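You operate a simulated robot arm through the tools that you are given. There is no shell and no other tool.

You are at the controls of a simulated robot arm. One attempt, no reset.

JOB
Press the bush about flush, then put its sleeve in the yellow tray.
Fine: the sleeve under the small press's ram; turn the depth dial to 3, use the lever, leave the slide out.

Only the result counts: the job must be done as asked and must still hold three seconds after the hand-in. Knocking over, shifting, dropping, spilling or breaking anything else fails it.

ROBOT AND FRAMES
A 7-joint arm with a three-finger gripper, fixed in place. Base frame: the origin is on the floor under the middle of its stand, x ahead of it, y to its left, z up; the work surface is at about z = 80. Units: cm, degrees, N and s.
It reaches about 134.2 cm from its shoulder. Its first joint turns from -166.0 to 166.0 degrees. Payload 2.69 kg.
The tool frame sits at the grasp point between the pads (the TCP): z along the fingers, y along the line on which they close. The tips reach 3 cm beyond it. The gripper opens to 12.8 cm; its body begins 11.7 cm behind the TCP.
Orientation is that of the tool frame in the base frame, as a unit quaternion [w, x, y, z]. With the fingers straight down and closing along the base's y, the tool's x points along the base's -x, its y along +y and its z along -z.

CONTROLS
- The arm moves only by the tool play_rows. Its argument "increments" is one flat list of numbers, 7 for each row, row after row: the shift along the tool's x, y, z in units of 30 mm (1.0 is 30 mm), then the turn, a rotation vector about the tool's x, y, z in units of 8 degrees (1.0 is 8 degrees), then the opening, from 0 (shut) to 1 (fully open). In form: [dx, dy, dz, ax, ay, az, grip, dx, dy, dz, ax, ay, az, grip, ...]. A call has 1 to 20 rows; each row shifts and turns the commanded pose from where the row before left it, along the tool's axes as they then stand. A call with a number of a shift or a turn outside -1 to 1 is refused whole. Each row takes 0.2 s and may step no farther than 5 cm and 8.6 degrees from the row before; otherwise, or with a gripper value out of range, the whole call is refused. Where a pose cannot be reached the arm comes as near as it can. A force on the tool above 90 N (or 10 N above the force at the start of the call, whichever is more), or a blocked arm, ends the call early, and 0.2 s more pass. Each finger travels about 12.7 cm/s and halts on what it meets, pressing with about 20 N; the grip force reading is that of the motor and also rises with nothing between the fingers. The clock runs only during rows and for 0.2 s after the last one: add rows that do not move to give the fingers time. It gives the time, the measured TCP pose, the force on the tool (base axes), the opening and the grip force at its end, in the units of the frame above (readings bear some noise), with the torque about the TCP (base axes, N m) and any sound that the robot's microphone picked up, and new pictures: "views" is both (left out), scene, wrist or none.
- Cameras (640 x 400 px; columns grow to the right, rows downward): "scene" is fixed at [7.08, -65.58, 152.52]; the picture's right is [0.80, -0.60, 0.00], its down [-0.25, -0.33, -0.91] and it looks along [0.55, 0.73, -0.41] (base axes); focal length 342 px, centre (320, 200). "wrist" rides on the gripper at [5.8, 5.4, -13.1] in the tool frame; the picture's right is [-0.68, 0.74, 0.00], its down [-0.62, -0.57, -0.55] and it looks along [-0.40, -0.37, 0.84] (tool axes); focal length 234 px, centre (320, 200). There is no depth. A picture from a camera that has moved, and an enlarged one, comes with that camera's place and axes in the base frame and with its lens. The place of the scene camera against the robot may be out by one fixed shift of up to 2.5 cm in any direction.
- move_column(by): moves the trunk up (or, below 0, down) by that many cm; the arm rides with it, the base frame stays. It gives what a move gives, with no picture.
- enlarge(camera, box): a new picture of the part [left, top, right, bottom] of that camera's present view, enlarged. The clock stands still meanwhile.
- job_done(): hands the job in; it is judged then, once.

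Places have to be worked out from the pictures, the camera data and where the tool is seen. Open the gripper and draw the arm clear of the work before you hand the job in, unless the task says otherwise.

The tools are called after "Request:" as name(argument=value, ...) on one line, values as JSON. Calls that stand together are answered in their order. play_rows: Moves the arm, as the interface text tells. Its arguments: {"type":"object","properties":{"increments":{"type":"array","items":{"type":"number"}},"views":{"type":"string","enum":["both","scene","wrist","none"]}},"required":["increments"]} The other tools are called the same way: move_column (by) moves the trunk up or down; enlarge (camera, box) takes an enlarged picture of a part of a camera's view; job_done () hands the job in.

At the start:

```text
time: 0.0
ee_pos: [62.69, 30.76, 126.5]
tcp_rot: [0.0, 0.0, 1.0, 0.001]
ft_force: [0.0, 0.3, -0.7]
moment: [-0.02, 0.0, -0.02]
finger_gap: 12.79
grip_force: 0.0
trunk travel left (down, up): [-15.0, 20.0]
```

scene: 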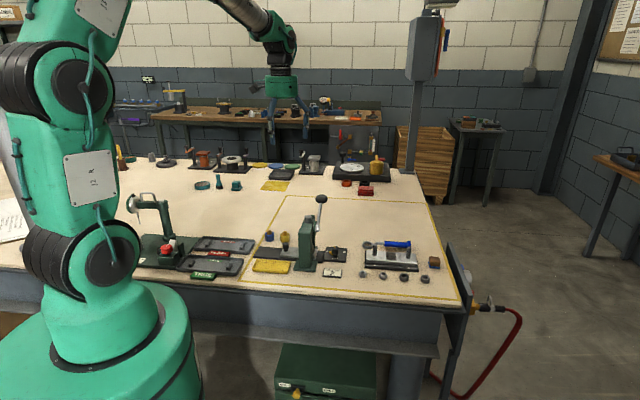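
wrist: 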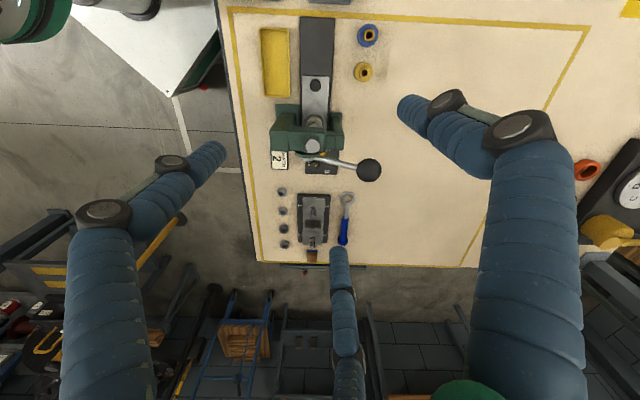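

I'll begin by looking more closely at the press area in both cameras before moving anything.

Request:
enlarge(camera="scene", box=[230, 180, 460, 310])

Request:
enlarge(camera="wrist", box=[230, 0, 430, 130])

Request:
enlarge(camera="wrist", box=[230, 90, 430, 270])

Request:
enlarge(camera="scene", box=[100, 120, 440, 310])

```text
2.78 times, centred on (345, 245) of scene
camera zoom: at [7.08, -65.58, 152.52], right [0.8, -0.6, 0.0], down [-0.25, -0.33, -0.91], along [0.55, 0.73, -0.41], focal length 952 px, centre (250, 75)
```

zoom: 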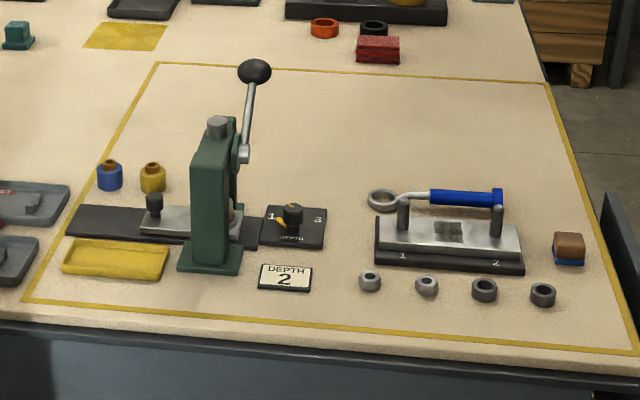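

```text
3.08 times, centred on (330, 65) of wrist
camera zoom: at [56.8, 36.15, 139.49], right [0.68, 0.74, 0.0], down [0.62, -0.57, 0.55], along [0.4, -0.37, -0.84], focal length 720 px, centre (289, 615)
```

zoom: 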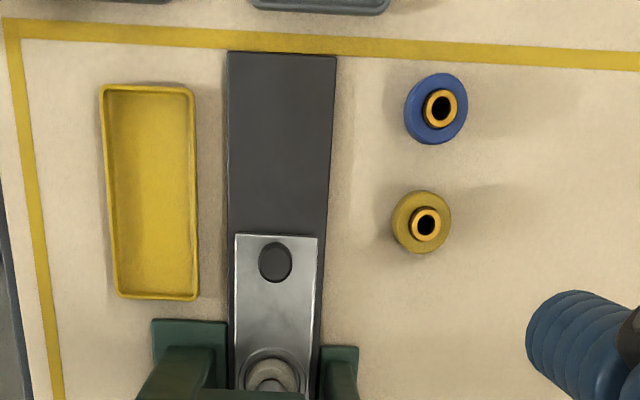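

```text
2.22 times, centred on (330, 180) of wrist
camera zoom: at [56.8, 36.15, 139.49], right [0.68, 0.74, 0.0], down [0.62, -0.57, 0.55], along [0.4, -0.37, -0.84], focal length 520 px, centre (298, 244)
```

zoom: 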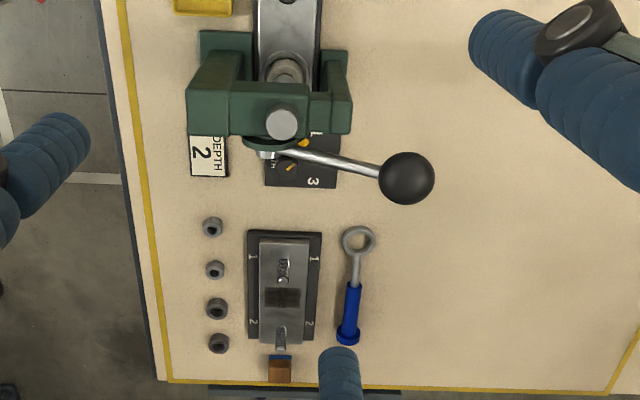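

```text
1.88 times, centred on (270, 215) of scene
camera zoom: at [7.08, -65.58, 152.52], right [0.8, -0.6, 0.0], down [-0.25, -0.33, -0.91], along [0.55, 0.73, -0.41], focal length 644 px, centre (414, 172)
```

zoom: 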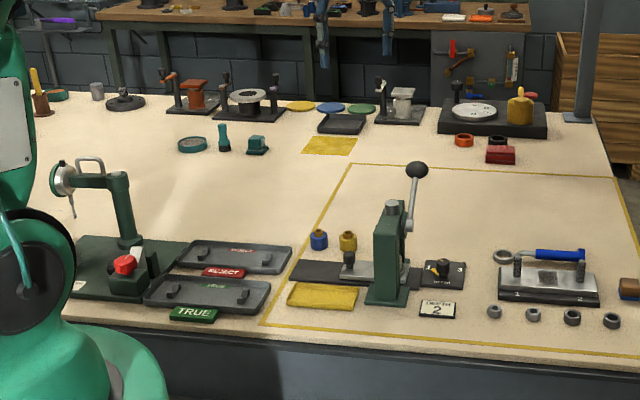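

Let me zoom in tightly on the press, the slide, and the two coloured sleeves to see what is under the ram.

Request:
enlarge(camera="scene", box=[250, 190, 355, 285])

Request:
enlarge(camera="wrist", box=[260, 60, 390, 190])

Request:
enlarge(camera="scene", box=[350, 230, 450, 290])

```text
4.21 times, centred on (302, 238) of scene
camera zoom: at [7.08, -65.58, 152.52], right [0.8, -0.6, 0.0], down [-0.25, -0.33, -0.91], along [0.55, 0.73, -0.41], focal length 1441 px, centre (394, 42)
```

zoom: 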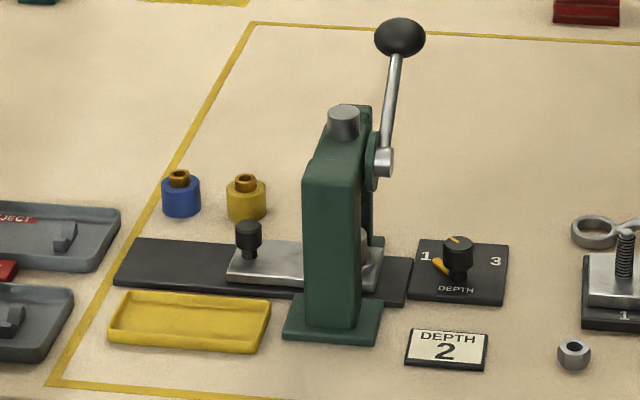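

```text
3.08 times, centred on (325, 125) of wrist
camera zoom: at [56.8, 36.15, 139.49], right [0.68, 0.74, 0.0], down [0.62, -0.57, 0.55], along [0.4, -0.37, -0.84], focal length 720 px, centre (305, 431)
```

zoom: 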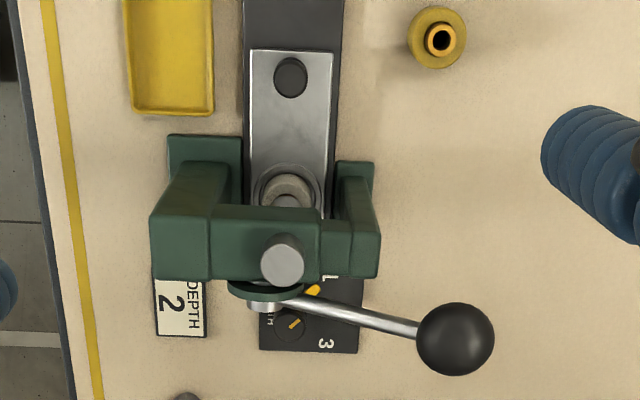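

```text
6.40 times, centred on (400, 260) of scene
camera zoom: at [7.08, -65.58, 152.52], right [0.8, -0.6, 0.0], down [-0.25, -0.33, -0.91], along [0.55, 0.73, -0.41], focal length 2190 px, centre (-192, -184)
```

zoom: 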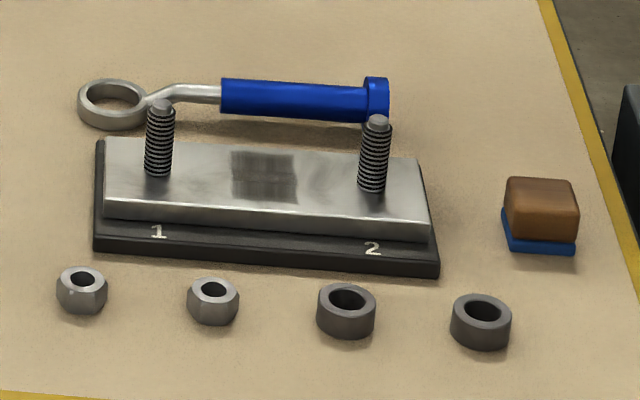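

A part appears to be nested in the slide beneath the ram, and the dial's pointer looks to be near 1. I'll partly close the gripper up here, clear of everything, to learn how the three fingers move and to unblock the wrist view.

Request:
play_rows(increments=[0, 0, 0, 0, 0, 0, 0.4, 0, 0, 0, 0, 0, 0, 0.4, 0, 0, 0, 0, 0, 0, 0.4], views="wrist")

```text
time: 0.8
ee_pos: [62.62, 30.77, 126.42]
tcp_rot: [0.0, 0.0, 1.0, 0.001]
ft_force: [0.5, -0.7, 0.7]
moment: [0.01, 0.02, 0.0]
finger_gap: 5.14
grip_force: 0.3
trunk travel left (down, up): [-15.0, 20.0]
camera wrist: at [56.8, 36.15, 139.49], right [0.68, 0.74, 0.0], down [0.62, -0.57, 0.55], along [0.4, -0.37, -0.84], focal length 234 px, centre (320, 200)
```

wrist: 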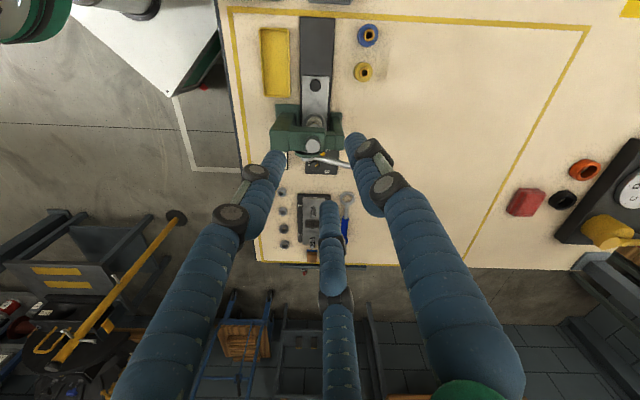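

The fingers close radially like a three-jaw chuck. Now I'll drop behind the press on the slide's pulled-out side and tilt the wrist camera to look in under the ram.

Request:
play_rows(increments=[0.311, 0.233, 0.917, 0, 0, 0, 0.4, 0.311, 0.233, 0.917, 0, 0, 0, 0.4, 0.311, 0.233, 0.917, 0, 0, 0, 0.4, 0.311, 0.233, 0.917, 0, 0, 0, 0.4, 0.311, 0.233, 0.917, 0, 0, 0, 0.4, 0.311, 0.233, 0.917, 0, 0, 0, 0.4, 0.311, 0.233, 0.917, 0, 0, 0, 0.4, 0.311, 0.233, 0.917, 0, 0, 0, 0.4, 0.311, 0.233, 0.917, 0, 0, 0, 0.4], views="both")

```text
time: 2.8
ee_pos: [54.62, 37.04, 101.72]
tcp_rot: [0.0, 0.0, 1.0, 0.0]
ft_force: [-0.4, -0.5, 0.2]
moment: [0.02, 0.02, 0.05]
finger_gap: 5.13
grip_force: 0.0
trunk travel left (down, up): [-15.0, 20.0]
camera wrist: at [48.62, 42.52, 114.79], right [0.68, 0.74, 0.0], down [0.62, -0.57, 0.55], along [0.4, -0.37, -0.84], focal length 234 px, centre (320, 200)
```

scene: 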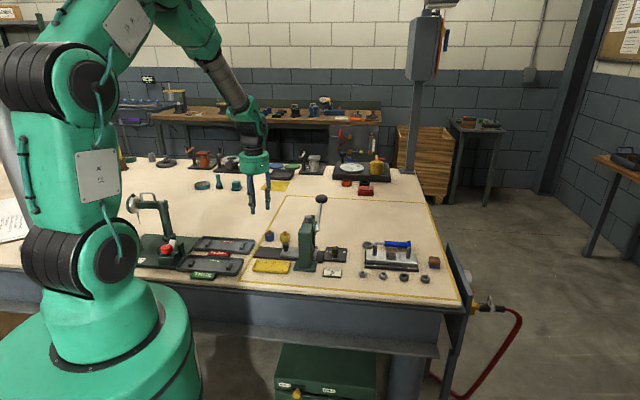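
wrist: 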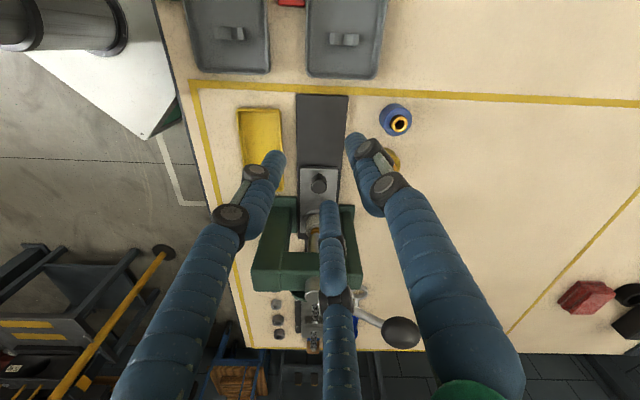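

There is something golden visible in the nest. I'll tilt the tool 24° to lift the camera's gaze toward the ram.

Request:
play_rows(increments=[0.15, 0.15, 0, 0.678, -0.735, 0, 0.7, 0.15, 0.15, 0, 0.678, -0.735, 0, 1, 0.15, 0.15, 0, 0.678, -0.735, 0, 1, 0, 0, 0, 0, 0, 0, 1], views="wrist")

```text
time: 3.8
ee_pos: [53.09, 38.32, 101.4]
tcp_rot: [0.154, 0.0, 0.978, -0.14]
ft_force: [0.3, 0.2, -0.2]
moment: [-0.03, -0.01, 0.0]
finger_gap: 12.82
grip_force: 0.1
trunk travel left (down, up): [-15.0, 20.0]
camera wrist: at [43.7, 46.97, 110.19], right [0.68, 0.74, 0.0], down [0.4, -0.36, 0.84], along [0.62, -0.57, -0.54], focal length 234 px, centre (320, 200)
```

wrist: 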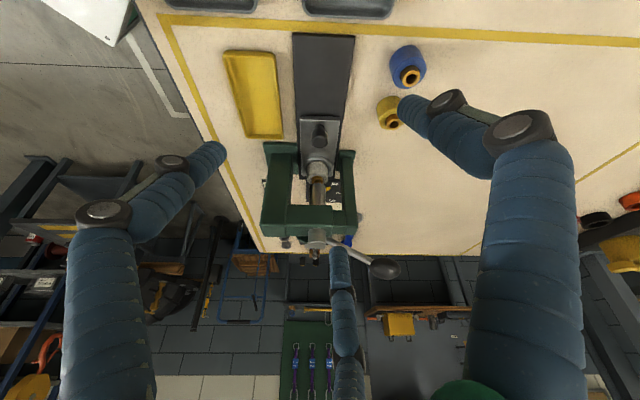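

The view is inverted (far is at the bottom), and I can now see into the press throat. Enlarging the nest and ram.

Request:
enlarge(camera="wrist", box=[255, 90, 405, 270])

Request:
enlarge(camera="wrist", box=[290, 110, 350, 220])

Request:
enlarge(camera="wrist", box=[360, 30, 460, 140])

```text
2.22 times, centred on (330, 180) of wrist
camera zoom: at [43.7, 46.97, 110.19], right [0.68, 0.74, 0.0], down [0.4, -0.36, 0.84], along [0.62, -0.57, -0.54], focal length 520 px, centre (298, 244)
```

zoom: 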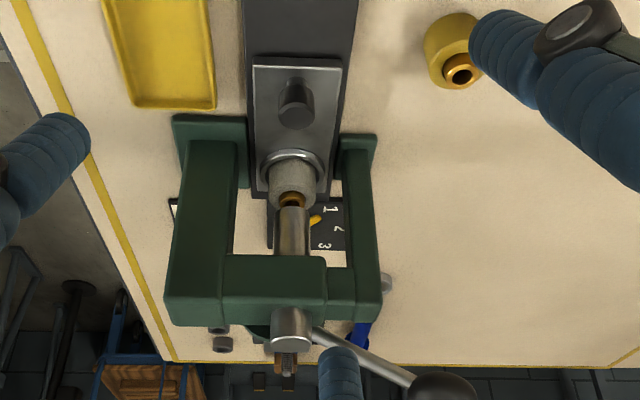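

```text
3.64 times, centred on (320, 165) of wrist
camera zoom: at [43.7, 46.97, 110.19], right [0.68, 0.74, 0.0], down [0.4, -0.36, 0.84], along [0.62, -0.57, -0.54], focal length 852 px, centre (320, 327)
```

zoom: 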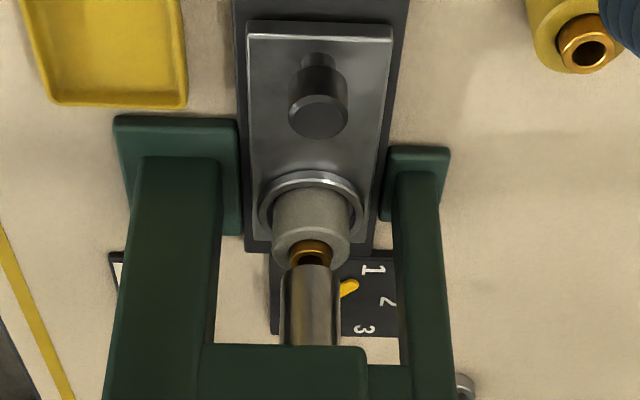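

```text
3.64 times, centred on (410, 85) of wrist
camera zoom: at [43.7, 46.97, 110.19], right [0.68, 0.74, 0.0], down [0.4, -0.36, 0.84], along [0.62, -0.57, -0.54], focal length 852 px, centre (-7, 618)
```

zoom: 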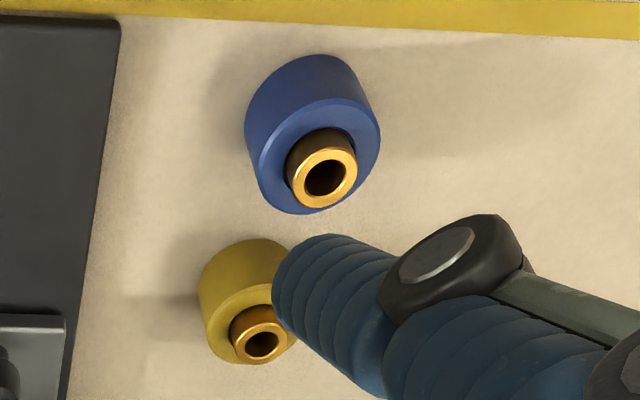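

The part under the ram is a grey sleeve with a golden bush proud of it, so that is the work piece (the blue and yellow sleeves stay untouched). The dial's labels 1-2-3 are visible with its pointer near 1; I'll level the tool, rise, and go above the dial for a top view.

Request:
play_rows(increments=[0, 0, -1, -0.678, 0.735, 0, 0.6, 0, 0, -1, -0.678, 0.735, 0, 0.4, 0, 0, -1, -0.678, 0.735, 0, 0.4, -0.667, -0.628, 0, 0, 0, 0, 0.4, -0.667, -0.628, 0, 0, 0, 0, 0.4, -0.667, -0.628, 0, 0, 0, 0, 0.4, -0.667, -0.628, 0, 0, 0, 0, 0.4, -0.667, -0.628, 0, 0, 0, 0, 0.4, -0.667, -0.628, 0, 0, 0, 0, 0.4, -0.667, -0.628, 0, 0, 0, 0, 0.4, -0.667, -0.628, 0, 0, 0, 0, 0.4, -0.667, -0.628, 0, 0, 0, 0, 0.4, -0.667, -0.628, 0, 0, 0, 0, 0.4, -0.667, -0.628, 0, 0, 0, 0, 0.4, -0.667, -0.628, 0, 0, 0, 0, 0.4, -0.667, -0.628, 0, 0, 0, 0, 0.4], views="both")

```text
time: 7.2
ee_pos: [77.19, 15.37, 110.02]
tcp_rot: [0.0, -0.001, 1.0, 0.001]
ft_force: [-0.3, 0.7, 0.4]
moment: [0.01, -0.04, -0.04]
finger_gap: 5.12
grip_force: 0.0
trunk travel left (down, up): [-15.0, 20.0]
camera wrist: at [71.29, 20.77, 123.03], right [0.68, 0.74, 0.0], down [0.62, -0.56, 0.55], along [0.4, -0.37, -0.84], focal length 234 px, centre (320, 200)
```

scene: 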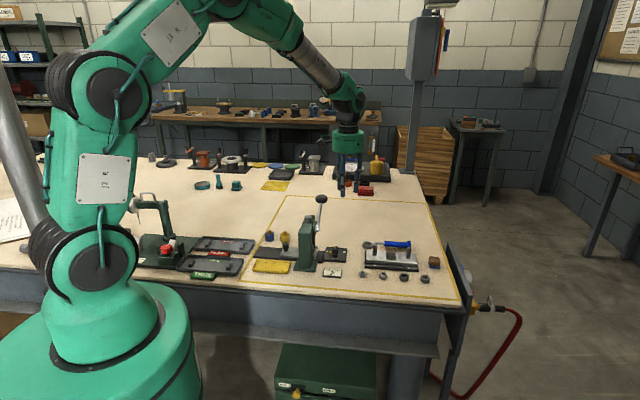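
wrist: 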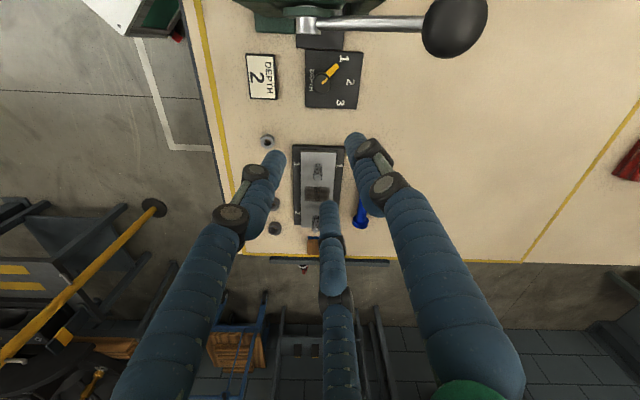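

Request:
enlarge(camera="wrist", box=[270, 0, 390, 120])

Request:
enlarge(camera="scene", box=[295, 190, 375, 280])

```text
3.33 times, centred on (330, 60) of wrist
camera zoom: at [71.29, 20.77, 123.03], right [0.68, 0.74, 0.0], down [0.62, -0.56, 0.55], along [0.4, -0.37, -0.84], focal length 781 px, centre (287, 667)
```

zoom: 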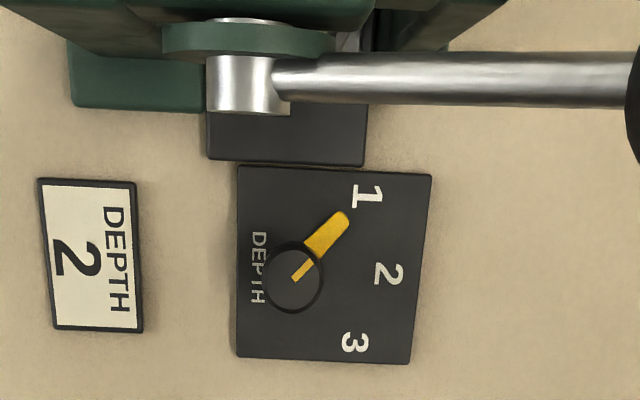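

```text
4.44 times, centred on (335, 235) of scene
camera zoom: at [7.08, -65.58, 152.52], right [0.8, -0.6, 0.0], down [-0.25, -0.33, -0.91], along [0.55, 0.73, -0.41], focal length 1521 px, centre (253, 44)
```

zoom: 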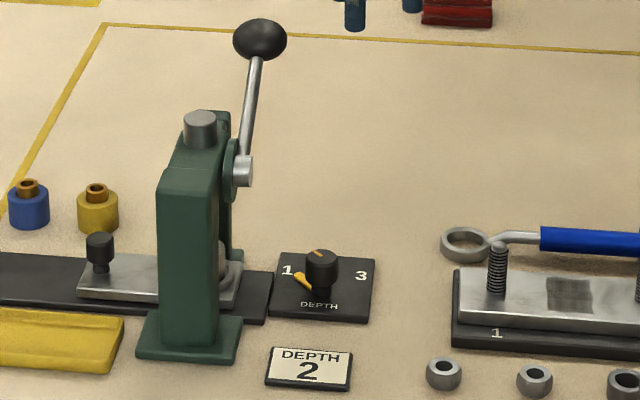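

The pointer is exactly at 1, and my estimates put the dial axis at about [74.8, 18.0], so it needs a 90° clockwise turn (seen from above) to 3. Before descending next to the lever boss I'll check the gripper's own bulk.

Request:
enlarge(camera="scene", box=[310, 60, 390, 200])

Request:
enlarge(camera="wrist", box=[240, 0, 520, 80])

```text
2.86 times, centred on (350, 130) of scene
camera zoom: at [7.08, -65.58, 152.52], right [0.8, -0.6, 0.0], down [-0.25, -0.33, -0.91], along [0.55, 0.73, -0.41], focal length 978 px, centre (234, 400)
```

zoom: 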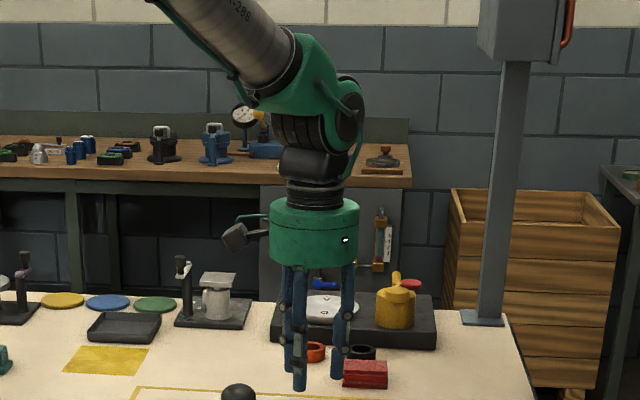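

```text
2.29 times, centred on (380, 40) of wrist
camera zoom: at [71.29, 20.77, 123.03], right [0.68, 0.74, 0.0], down [0.62, -0.56, 0.55], along [0.4, -0.37, -0.84], focal length 535 px, centre (183, 566)
```

zoom: 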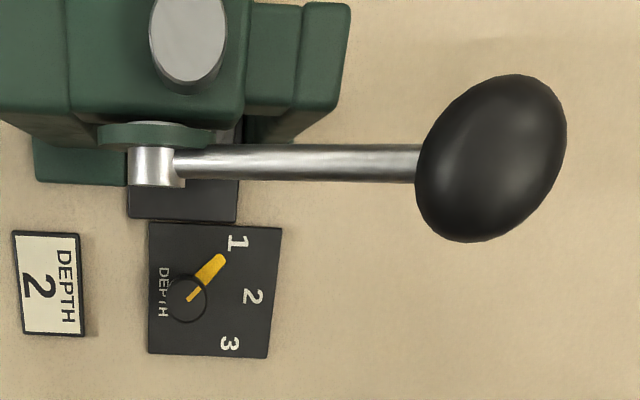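

The camera bracket sticks out ~9 cm from the palm, so I want it on the side away from the press while turning the dial. I'll test up here whether the wrist can yaw 90° (start of the turn) and on towards 180° (end of the turn).

Request:
play_rows(increments=[0, 0, 0, 0, 0, 0.9375, 0.4, 0, 0, 0, 0, 0, 0.9375, 0.4, 0, 0, 0, 0, 0, 0.9375, 0.4, 0, 0, 0, 0, 0, 0.9375, 0.4, 0, 0, 0, 0, 0, 0.9375, 0.4, 0, 0, 0, 0, 0, 0.9375, 0.4, 0, 0, 0, 0, 0, 0.9375, 0.4, 0, 0, 0, 0, 0, 0.9375, 0.4, 0, 0, 0, 0, 0, 0.9375, 0.4, 0, 0, 0, 0, 0, 0.9375, 0.4, 0, 0, 0, 0, 0, 0.9375, 0.4, 0, 0, 0, 0, 0, 0.9375, 0.4, 0, 0, 0, 0, 0, 0, 0.4], views="wrist")

Request:
play_rows(increments=[0, 0, 0, 0, 0, 0.9375, 0.4, 0, 0, 0, 0, 0, 0.9375, 0.4, 0, 0, 0, 0, 0, 0.9375, 0.4, 0, 0, 0, 0, 0, 0.9375, 0.4, 0, 0, 0, 0, 0, 0.9375, 0.4, 0, 0, 0, 0, 0, 0.9375, 0.4, 0, 0, 0, 0, 0, 0.9375, 0.4, 0, 0, 0, 0, 0, 0.9375, 0.4, 0, 0, 0, 0, 0, 0.9375, 0.4, 0, 0, 0, 0, 0, 0.9375, 0.4, 0, 0, 0, 0, 0, 0.9375, 0.4, 0, 0, 0, 0, 0, 0.9375, 0.4, 0, 0, 0, 0, 0, 0, 0.4], views="wrist")

```text
time: 10.0
ee_pos: [77.19, 15.72, 110.0]
tcp_rot: [-0.001, 0.707, 0.707, 0.001]
ft_force: [0.7, -0.1, 0.3]
moment: [0.03, -0.01, -0.02]
finger_gap: 5.13
grip_force: 0.2
trunk travel left (down, up): [-15.0, 20.0]
camera wrist: at [82.57, 21.57, 123.13], right [0.74, -0.68, 0.0], down [-0.57, -0.62, 0.55], along [-0.37, -0.4, -0.84], focal length 234 px, centre (320, 200)
```

wrist: 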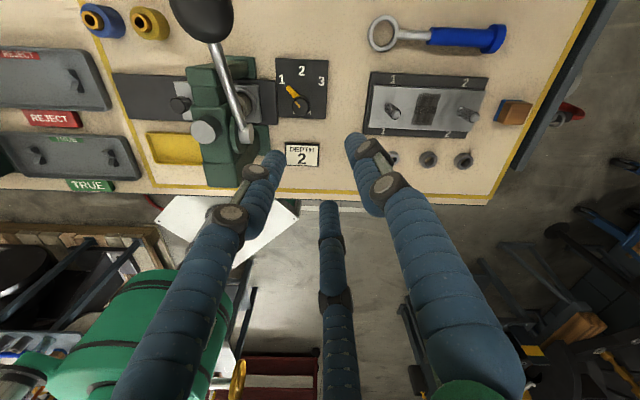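

```text
time: 12.8
ee_pos: [77.39, 8.85, 109.18]
tcp_rot: [-0.049, 0.997, 0.067, 0.003]
ft_force: [0.2, -0.5, 0.2]
moment: [0.14, 0.0, 0.03]
finger_gap: 5.11
grip_force: 0.0
out of reach, approached as far as the arm can: row 10, 11, 12
trunk travel left (down, up): [-15.0, 20.0]
camera wrist: at [83.95, 3.09, 121.77], right [-0.57, -0.82, -0.08], down [-0.69, 0.42, 0.59], along [-0.45, 0.39, -0.8], focal length 234 px, centre (320, 200)
```

wrist: 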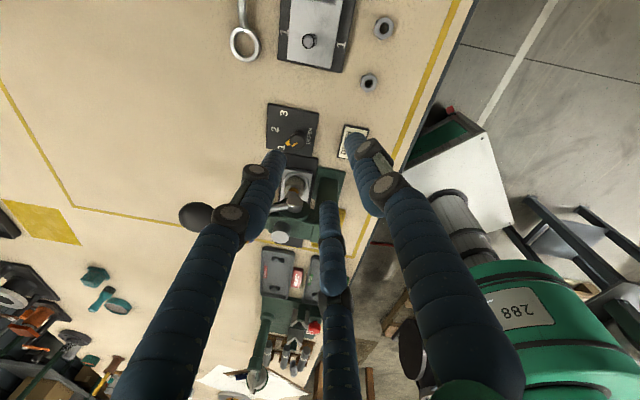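

The yaw limit is about +157°, so I'll turn the dial in two 45° bites between yaw 105° and 150°, keeping fingers and camera away from the lever boss. Rotating back to yaw 105°.

Request:
play_rows(increments=[0, 0, 0, 0, 0, -0.9375, 0.4, 0, 0, 0, 0, 0, -0.9375, 0.4, 0, 0, 0, 0, 0, -0.9375, 0.4, 0, 0, 0, 0, 0, -0.9375, 0.4, 0, 0, 0, 0, 0, -0.9375, 0.4, 0, 0, 0, 0, 0, -0.9375, 0.4, 0, 0, 0, 0, 0, -0.9375, 0.4, 0, 0, 0, 0, 0, -0.9375, 0.4, 0, 0, 0, 0, 0, -0.9375, 0.4, 0, 0, 0, 0, 0, -0.9375, 0.4, 0, 0, 0, 0, 0, 0, 0.4, 0, 0, 0, 0, 0, 0, 0.4], views="wrist")

```text
time: 15.4
ee_pos: [77.44, 9.01, 109.26]
tcp_rot: [-0.038, 0.749, 0.661, 0.032]
ft_force: [-1.3, 0.2, 0.2]
moment: [0.0, 0.02, 0.03]
finger_gap: 5.12
grip_force: 0.0
trunk travel left (down, up): [-15.0, 20.0]
camera wrist: at [83.48, 12.86, 122.65], right [0.65, -0.76, -0.08], down [-0.64, -0.59, 0.49], along [-0.42, -0.27, -0.87], focal length 234 px, centre (320, 200)
```

wrist: 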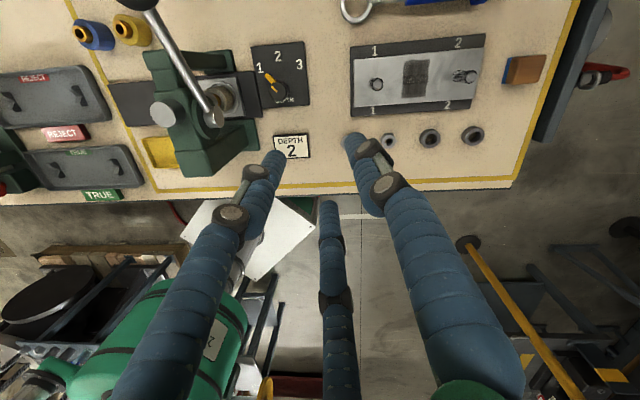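

The unreachable rows left a ~5.7° tilt in the command. I'll cancel that tilt and set yaw to 105°, then check the readings.

Request:
play_rows(increments=[0, 0, 0, -0.1046, -0.703, 0, 0.4, 0, 0, 0, 0, 0, 0.98, 0.4, 0, 0, 0, 0, 0, 0, 0.4, 0, 0, 0, 0, 0, 0, 0.4], views="none")

```text
time: 16.4
ee_pos: [77.48, 8.87, 109.04]
tcp_rot: [0.0, 0.794, 0.608, 0.001]
ft_force: [-0.4, -0.2, -0.2]
moment: [0.0, 0.04, 0.01]
finger_gap: 5.12
grip_force: 0.1
trunk travel left (down, up): [-15.0, 20.0]
```

Vertical again at yaw 105°. Now moving over the dial axis at [74.8, 18.0], still high.

Request:
play_rows(increments=[0.677, -0.413, 0, 0, 0, 0, 0.4, 0.677, -0.413, 0, 0, 0, 0, 0.4, 0.677, -0.413, 0, 0, 0, 0, 0.4, 0.677, -0.413, 0, 0, 0, 0, 0.4, 0, 0, 0, 0, 0, 0, 0.4], views="both")

```text
time: 17.6
ee_pos: [74.76, 18.16, 108.93]
tcp_rot: [-0.001, 0.793, 0.609, 0.0]
ft_force: [-0.5, 0.1, -0.6]
moment: [-0.02, 0.0, -0.03]
finger_gap: 5.16
grip_force: 0.1
trunk travel left (down, up): [-15.0, 20.0]
camera wrist: at [81.29, 22.5, 122.17], right [0.54, -0.84, 0.0], down [-0.71, -0.45, 0.55], along [-0.46, -0.29, -0.84], focal length 234 px, centre (320, 200)
```

scene: 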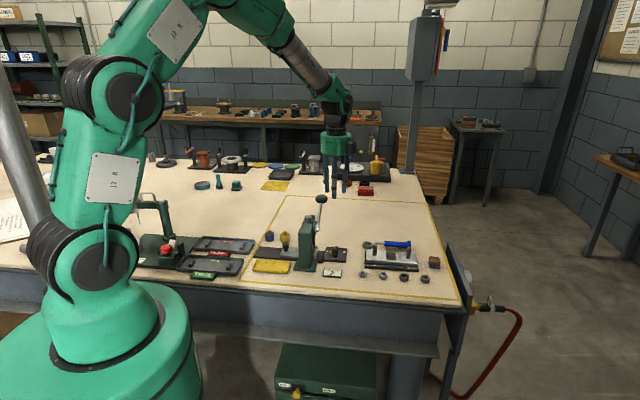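
wrist: 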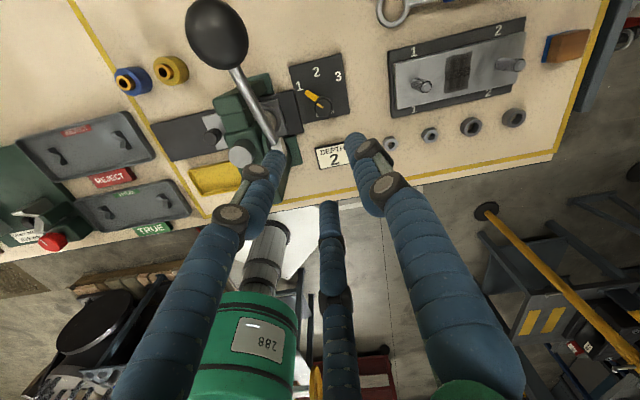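

Request:
enlarge(camera="wrist", box=[270, 40, 370, 140])

Request:
enlarge(camera="scene", box=[290, 140, 370, 280])

```text
4.00 times, centred on (320, 90) of wrist
camera zoom: at [81.29, 22.5, 122.17], right [0.54, -0.84, 0.0], down [-0.71, -0.45, 0.55], along [-0.46, -0.29, -0.84], focal length 937 px, centre (320, 640)
```

zoom: 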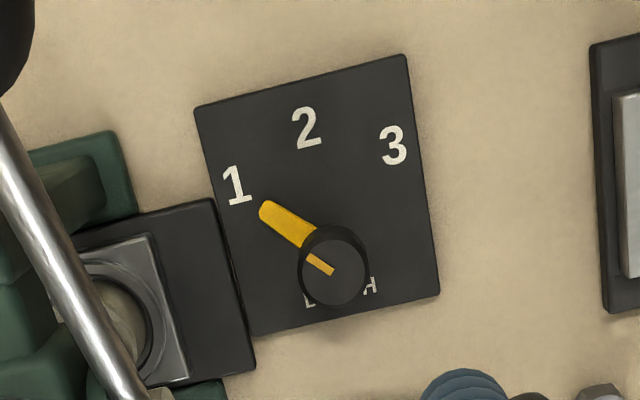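

```text
2.86 times, centred on (330, 210) of scene
camera zoom: at [7.08, -65.58, 152.52], right [0.8, -0.6, 0.0], down [-0.25, -0.33, -0.91], along [0.55, 0.73, -0.41], focal length 978 px, centre (291, 171)
```

zoom: 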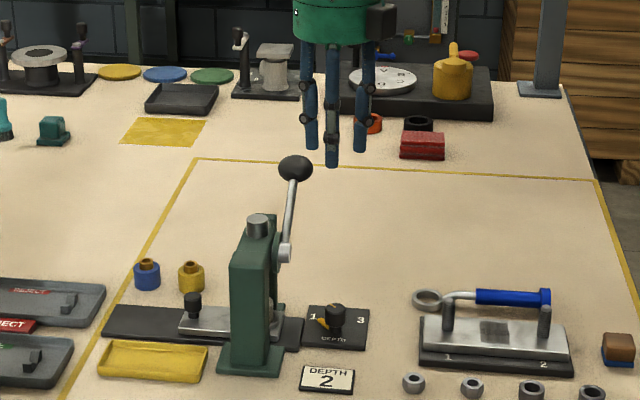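

Triangulating two wrist views puts the knob top at about [74.87, 17.9, 83.4]. I'll descend to just above it (TCP z≈88) and check alignment.

Request:
play_rows(increments=[-0.074, 0.058, 0.87, 0, 0, 0, 0.4, 0, 0, 0.87, 0, 0, 0, 0.4, 0, 0, 0.87, 0, 0, 0, 0.4, 0, 0, 0.87, 0, 0, 0, 0.4, 0, 0, 0.87, 0, 0, 0, 0.4, 0, 0, 0.87, 0, 0, 0, 0.4, 0, 0, 0.87, 0, 0, 0, 0.4, 0, 0, 0.87, 0, 0, 0, 0.4, 0, 0, 0, 0, 0, 0, 0.4], views="both")

```text
time: 19.6
ee_pos: [74.74, 17.96, 88.2]
tcp_rot: [0.0, 0.794, 0.608, 0.0]
ft_force: [0.0, -0.7, -0.5]
moment: [-0.02, 0.02, -0.02]
finger_gap: 5.11
grip_force: 0.0
trunk travel left (down, up): [-15.0, 20.0]
camera wrist: at [81.43, 22.25, 101.24], right [0.54, -0.84, 0.0], down [-0.71, -0.45, 0.55], along [-0.46, -0.29, -0.84], focal length 234 px, centre (320, 200)
```

scene: 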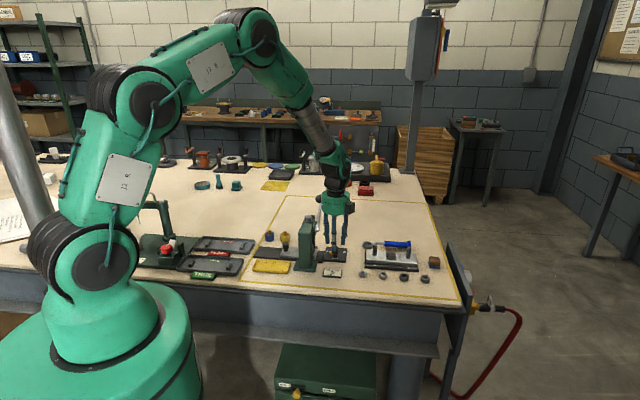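
wrist: 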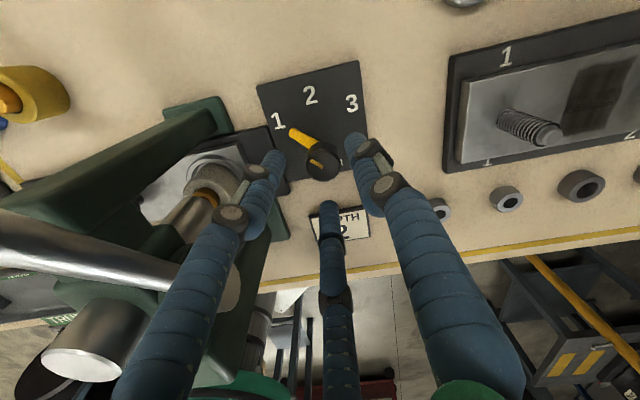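

The knob sits right under the TCP axis between the fingers. I'll go down 3 cm and close on the knob.

Request:
play_rows(increments=[0, 0, 0.5, 0, 0, 0, 0.4, 0, 0, 0.5, 0, 0, 0, 0.4, 0, 0, 0, 0, 0, 0, 0.3, 0, 0, 0, 0, 0, 0, 0.1, 0, 0, 0, 0, 0, 0, 0.1, 0, 0, 0, 0, 0, 0, 0.1], views="wrist")

```text
time: 21.0
ee_pos: [74.96, 17.62, 85.33]
tcp_rot: [0.001, 0.793, 0.609, 0.002]
ft_force: [-1.8, -8.6, 3.7]
moment: [-0.38, 0.18, -0.04]
finger_gap: 2.72
grip_force: 45.3
trunk travel left (down, up): [-15.0, 20.0]
camera wrist: at [81.61, 22.05, 98.38], right [0.54, -0.84, 0.0], down [-0.71, -0.45, 0.55], along [-0.46, -0.29, -0.84], focal length 234 px, centre (320, 200)
```

wrist: 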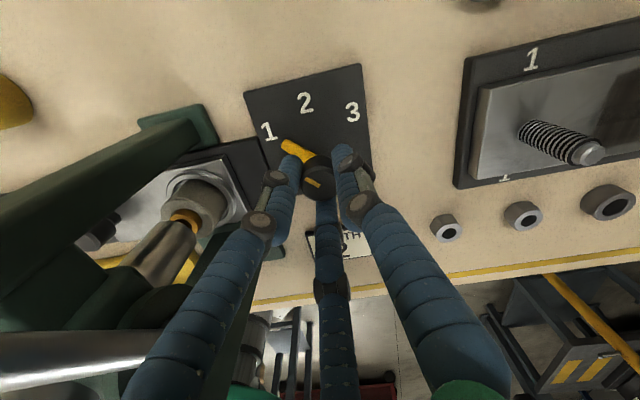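

The grip closed on the knob (gap 2.72) with a small side load, so I'll re-centre by ~3 mm and turn 45° clockwise towards 2.

Request:
play_rows(increments=[-0.06, 0.07, 0, 0, 0, 0, 0.1, 0, 0, 0, 0, 0, 0.9375, 0.1, 0, 0, 0, 0, 0, 0.9375, 0.1, 0, 0, 0, 0, 0, 0.9375, 0.1, 0, 0, 0, 0, 0, 0.9375, 0.1, 0, 0, 0, 0, 0, 0.9375, 0.1, 0, 0, 0, 0, 0, 0.9375, 0.1, 0, 0, 0, 0, 0, 0, 0.1], views="wrist")

```text
time: 22.8
ee_pos: [74.95, 17.76, 85.25]
tcp_rot: [0.001, 0.966, 0.258, 0.001]
ft_force: [-26.8, 31.4, 3.0]
moment: [0.83, 0.44, -0.01]
finger_gap: 2.73
grip_force: 45.3
trunk travel left (down, up): [-15.0, 20.0]
camera wrist: at [82.66, 16.07, 98.39], right [-0.22, -0.98, 0.0], down [-0.82, 0.18, 0.55], along [-0.53, 0.12, -0.84], focal length 234 px, centre (320, 200)
```

wrist: 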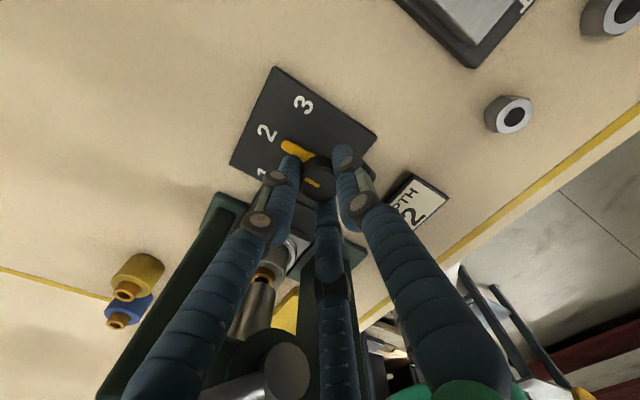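

The pointer now sits at 2. There's ~40 N of side load at the fingertips from slight misalignment, so I'll release, rotate back 45°, and check.

Request:
play_rows(increments=[0, 0, 0, 0, 0, 0, 0.25, 0, 0, 0, 0, 0, 0, 0.4, 0, 0, 0, 0, 0, 0, 0.4, 0, 0, 0, 0, 0, 0, 0.4], views="wrist")

```text
time: 23.8
ee_pos: [75.15, 17.71, 85.26]
tcp_rot: [0.0, 0.966, 0.258, 0.0]
ft_force: [-0.2, -0.2, 0.2]
moment: [0.05, 0.02, 0.0]
finger_gap: 5.15
grip_force: 0.1
trunk travel left (down, up): [-15.0, 20.0]
camera wrist: at [82.82, 15.96, 98.39], right [-0.22, -0.98, 0.0], down [-0.82, 0.18, 0.55], along [-0.53, 0.12, -0.84], focal length 234 px, centre (320, 200)
```

wrist: 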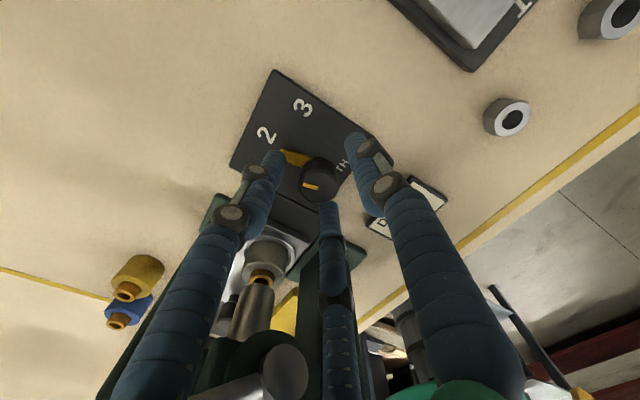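

Released cleanly. Rotating back to yaw 105°, shifting ~3 mm to the refined axis [74.9, 17.85], and regripping.

Request:
play_rows(increments=[0, 0, 0, 0, 0, -0.9375, 0.4, 0, 0, 0, 0, 0, -0.9375, 0.4, 0, 0, 0, 0, 0, -0.9375, 0.4, 0, 0, 0, 0, 0, -0.9375, 0.4, 0, 0, 0, 0, 0, -0.9375, 0.4, 0, 0, 0, 0, 0, -0.9375, 0.4, 0.027, -0.093, 0, 0, 0, 0, 0.4, 0, 0, 0, 0, 0, 0, 0.4], views="wrist")

Request:
enlarge(camera="wrist", box=[230, 50, 390, 230])

```text
time: 25.6
ee_pos: [74.84, 17.78, 85.36]
tcp_rot: [0.0, 0.793, 0.609, 0.0]
ft_force: [0.4, 0.2, 0.4]
moment: [0.01, 0.01, 0.02]
finger_gap: 5.14
grip_force: 0.0
trunk travel left (down, up): [-15.0, 20.0]
camera wrist: at [81.5, 22.1, 98.44], right [0.54, -0.84, 0.0], down [-0.71, -0.45, 0.55], along [-0.46, -0.3, -0.84], focal length 234 px, centre (320, 200)
```

wrist: 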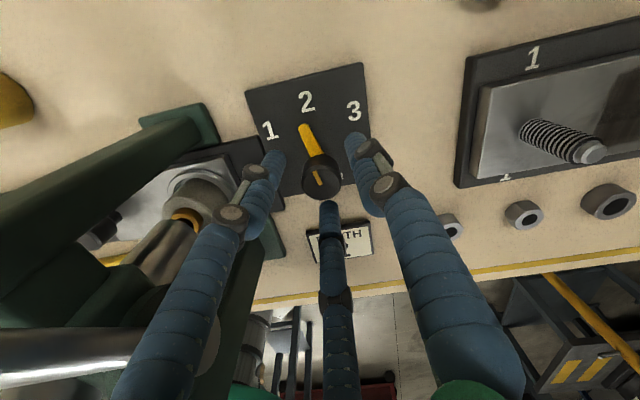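

```text
2.22 times, centred on (310, 140) of wrist
camera zoom: at [81.5, 22.1, 98.44], right [0.54, -0.84, 0.0], down [-0.71, -0.45, 0.55], along [-0.46, -0.3, -0.84], focal length 520 px, centre (342, 333)
```

zoom: 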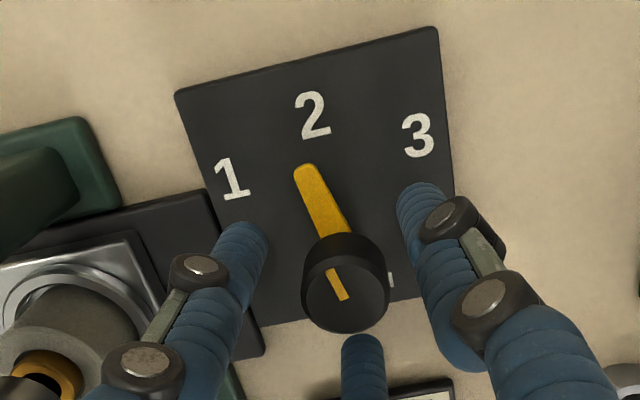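

The pointer is ~10° short of 2 (about 57° vs 45°), so there was some slip. I'll grip again and turn another 45°, then re-check.

Request:
play_rows(increments=[0, 0, 0, 0, 0, 0, 0.3, 0, 0, 0, 0, 0, 0, 0.05, 0, 0, 0, 0, 0, 0, 0.05, 0, 0, 0, 0, 0, 0, 0.05, 0, 0, 0, 0, 0, 0, 0.05], views="none")

```text
time: 26.8
ee_pos: [74.94, 17.71, 85.48]
tcp_rot: [0.0, 0.794, 0.608, 0.0]
ft_force: [10.5, -7.5, -0.3]
moment: [-0.29, -0.4, 0.01]
finger_gap: 2.75
grip_force: 44.8
trunk travel left (down, up): [-15.0, 20.0]
```

Request:
play_rows(increments=[-0.01, 0.02, 0, 0, 0, 0.9375, 0.05, 0, 0, 0, 0, 0, 0.9375, 0.05, 0, 0, 0, 0, 0, 0.9375, 0.05, 0, 0, 0, 0, 0, 0.9375, 0.05, 0, 0, 0, 0, 0, 0.9375, 0.05, 0, 0, 0, 0, 0, 0.9375, 0.05, 0, 0, 0, 0, 0, 0, 0.05, 0, 0, 0, 0, 0, 0, 0.05], views="wrist")

Request:
enlarge(camera="wrist", box=[230, 50, 390, 230])

```text
time: 28.6
ee_pos: [74.92, 17.86, 85.37]
tcp_rot: [0.0, 0.966, 0.259, 0.001]
ft_force: [17.1, -2.9, 6.3]
moment: [0.07, -0.53, 0.01]
finger_gap: 2.72
grip_force: 44.6
trunk travel left (down, up): [-15.0, 20.0]
camera wrist: at [82.63, 16.06, 98.47], right [-0.22, -0.98, 0.0], down [-0.82, 0.18, 0.55], along [-0.53, 0.12, -0.84], focal length 234 px, centre (320, 200)
```

wrist: 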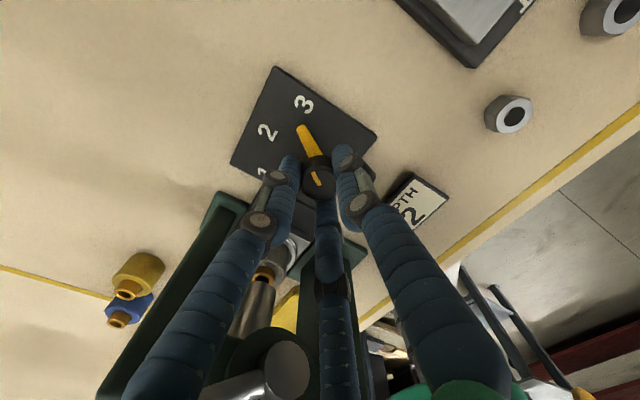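

```text
2.22 times, centred on (310, 140) of wrist
camera zoom: at [82.63, 16.06, 98.47], right [-0.22, -0.98, 0.0], down [-0.82, 0.18, 0.55], along [-0.53, 0.12, -0.84], focal length 520 px, centre (342, 333)
```

zoom: 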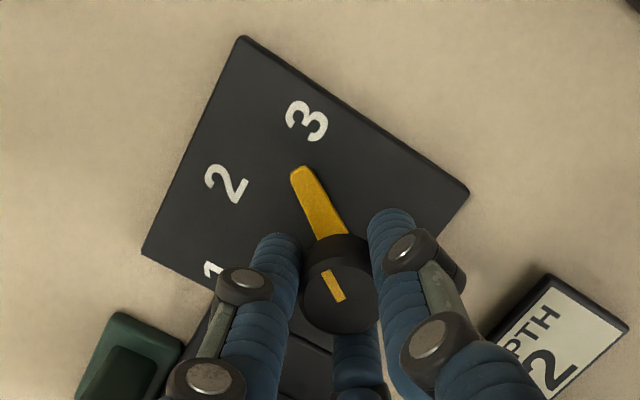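

Pointer is at ~12.6° from the base x axis, with 3 at ~0-1.5°: about 12° still to go. I'll release, rotate back, regrip and finish the turn.

Request:
play_rows(increments=[0, 0, 0, 0, 0, 0, 0.25, 0, 0, 0, 0, 0, 0, 0.4, 0, 0, 0, 0, 0, 0, 0.4, 0, 0, 0, 0, 0, -0.9375, 0.4, 0, 0, 0, 0, 0, -0.9375, 0.4, 0, 0, 0, 0, 0, -0.9375, 0.4, 0, 0, 0, 0, 0, -0.9375, 0.4, 0, 0, 0, 0, 0, -0.9375, 0.4, 0, 0, 0, 0, 0, -0.9375, 0.4, 0, 0, 0, 0, 0, 0, 0.4], views="wrist")

Request:
enlarge(camera="wrist", box=[230, 50, 390, 230])

```text
time: 30.8
ee_pos: [74.97, 17.73, 85.14]
tcp_rot: [0.001, 0.793, 0.609, 0.001]
ft_force: [0.7, 0.2, -0.1]
moment: [0.0, 0.03, -0.02]
finger_gap: 5.15
grip_force: 0.0
trunk travel left (down, up): [-15.0, 20.0]
camera wrist: at [81.57, 22.05, 98.36], right [0.54, -0.84, 0.0], down [-0.71, -0.45, 0.55], along [-0.46, -0.3, -0.84], focal length 234 px, centre (320, 200)
```

wrist: 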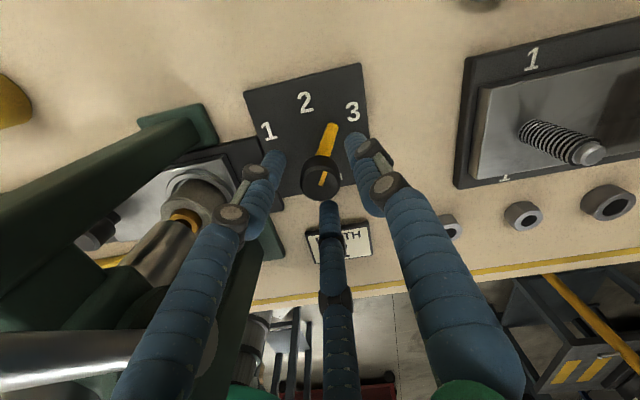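

```text
2.22 times, centred on (310, 140) of wrist
camera zoom: at [81.57, 22.05, 98.36], right [0.54, -0.84, 0.0], down [-0.71, -0.45, 0.55], along [-0.46, -0.3, -0.84], focal length 520 px, centre (342, 333)
```

zoom: 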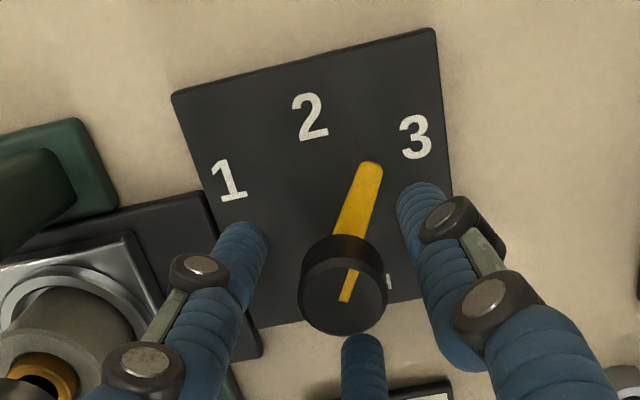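

Pointer reads ~18° with 3 at ~2-3°, so ~15° remains (with slight spring-back on release). Gripping and turning ~17°.

Request:
play_rows(increments=[0, 0, 0, 0, 0, 0, 0.3, 0, 0, 0, 0, 0, 0, 0.05, 0, 0, 0, 0, 0, 0, 0.05, 0, 0, 0, 0, 0, 0, 0.05, 0, 0, 0, 0, 0, 0.95, 0.05, 0, 0, 0, 0, 0, 0.95, 0.05, 0, 0, 0, 0, 0, 0.25, 0.05, 0, 0, 0, 0, 0, 0, 0.05, 0, 0, 0, 0, 0, 0, 0.05], views="wrist")

Request:
enlarge(camera="wrist", box=[230, 50, 390, 230])

```text
time: 32.8
ee_pos: [74.94, 17.7, 85.24]
tcp_rot: [0.0, 0.876, 0.483, 0.0]
ft_force: [2.9, 7.5, -4.3]
moment: [0.26, -0.23, 0.27]
finger_gap: 2.71
grip_force: 45.4
trunk travel left (down, up): [-15.0, 20.0]
camera wrist: at [82.56, 19.87, 98.37], right [0.26, -0.96, 0.0], down [-0.81, -0.22, 0.55], along [-0.53, -0.14, -0.84], focal length 234 px, centre (320, 200)
```

wrist: 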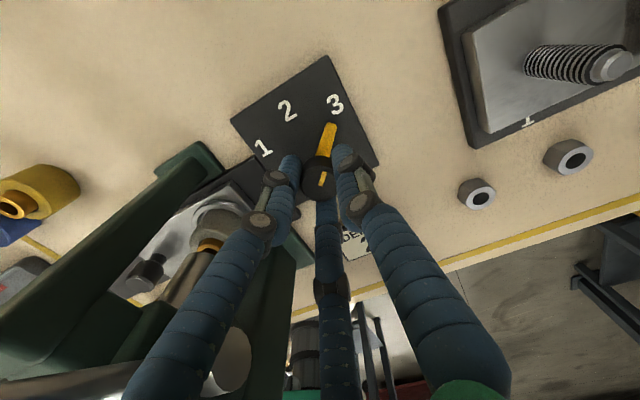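

```text
2.22 times, centred on (310, 140) of wrist
camera zoom: at [82.56, 19.87, 98.37], right [0.26, -0.96, 0.0], down [-0.81, -0.22, 0.55], along [-0.53, -0.14, -0.84], focal length 520 px, centre (342, 333)
```

zoom: 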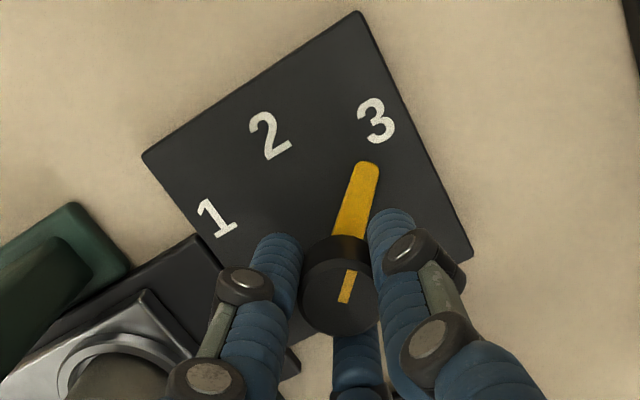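

The pointer now lines up with 3 while gripped. Since release has sprung back ~5° before, I'll add 4° then release and check.

Request:
play_rows(increments=[0, 0, 0, 0, 0, 0.5, 0.05, 0, 0, 0, 0, 0, 0, 0.05, 0, 0, 0, 0, 0, 0, 0.25, 0, 0, 0, 0, 0, 0, 0.4, 0, 0, 0, 0, 0, 0, 0.4, 0, 0, 0, 0, 0, 0, 0.4], views="wrist")

Request:
enlarge(camera="wrist", box=[230, 50, 390, 230])

```text
time: 34.2
ee_pos: [74.87, 17.72, 85.38]
tcp_rot: [0.001, 0.892, 0.452, 0.0]
ft_force: [-0.6, -0.1, 0.6]
moment: [-0.04, 0.0, 0.05]
finger_gap: 5.11
grip_force: 0.0
trunk travel left (down, up): [-15.0, 20.0]
camera wrist: at [82.63, 19.33, 98.46], right [0.19, -0.98, 0.0], down [-0.82, -0.16, 0.55], along [-0.54, -0.11, -0.84], focal length 234 px, centre (320, 200)
```

wrist: 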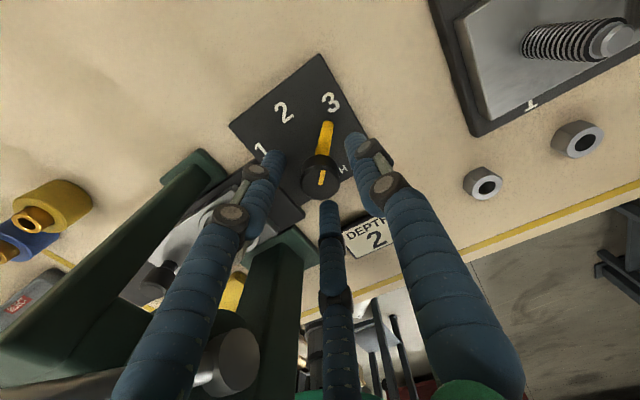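

```text
2.22 times, centred on (310, 140) of wrist
camera zoom: at [82.63, 19.33, 98.46], right [0.19, -0.98, 0.0], down [-0.82, -0.16, 0.55], along [-0.54, -0.11, -0.84], focal length 520 px, centre (342, 333)
```

zoom: 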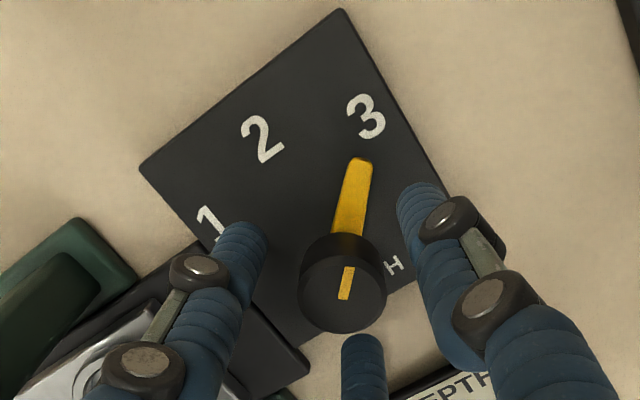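

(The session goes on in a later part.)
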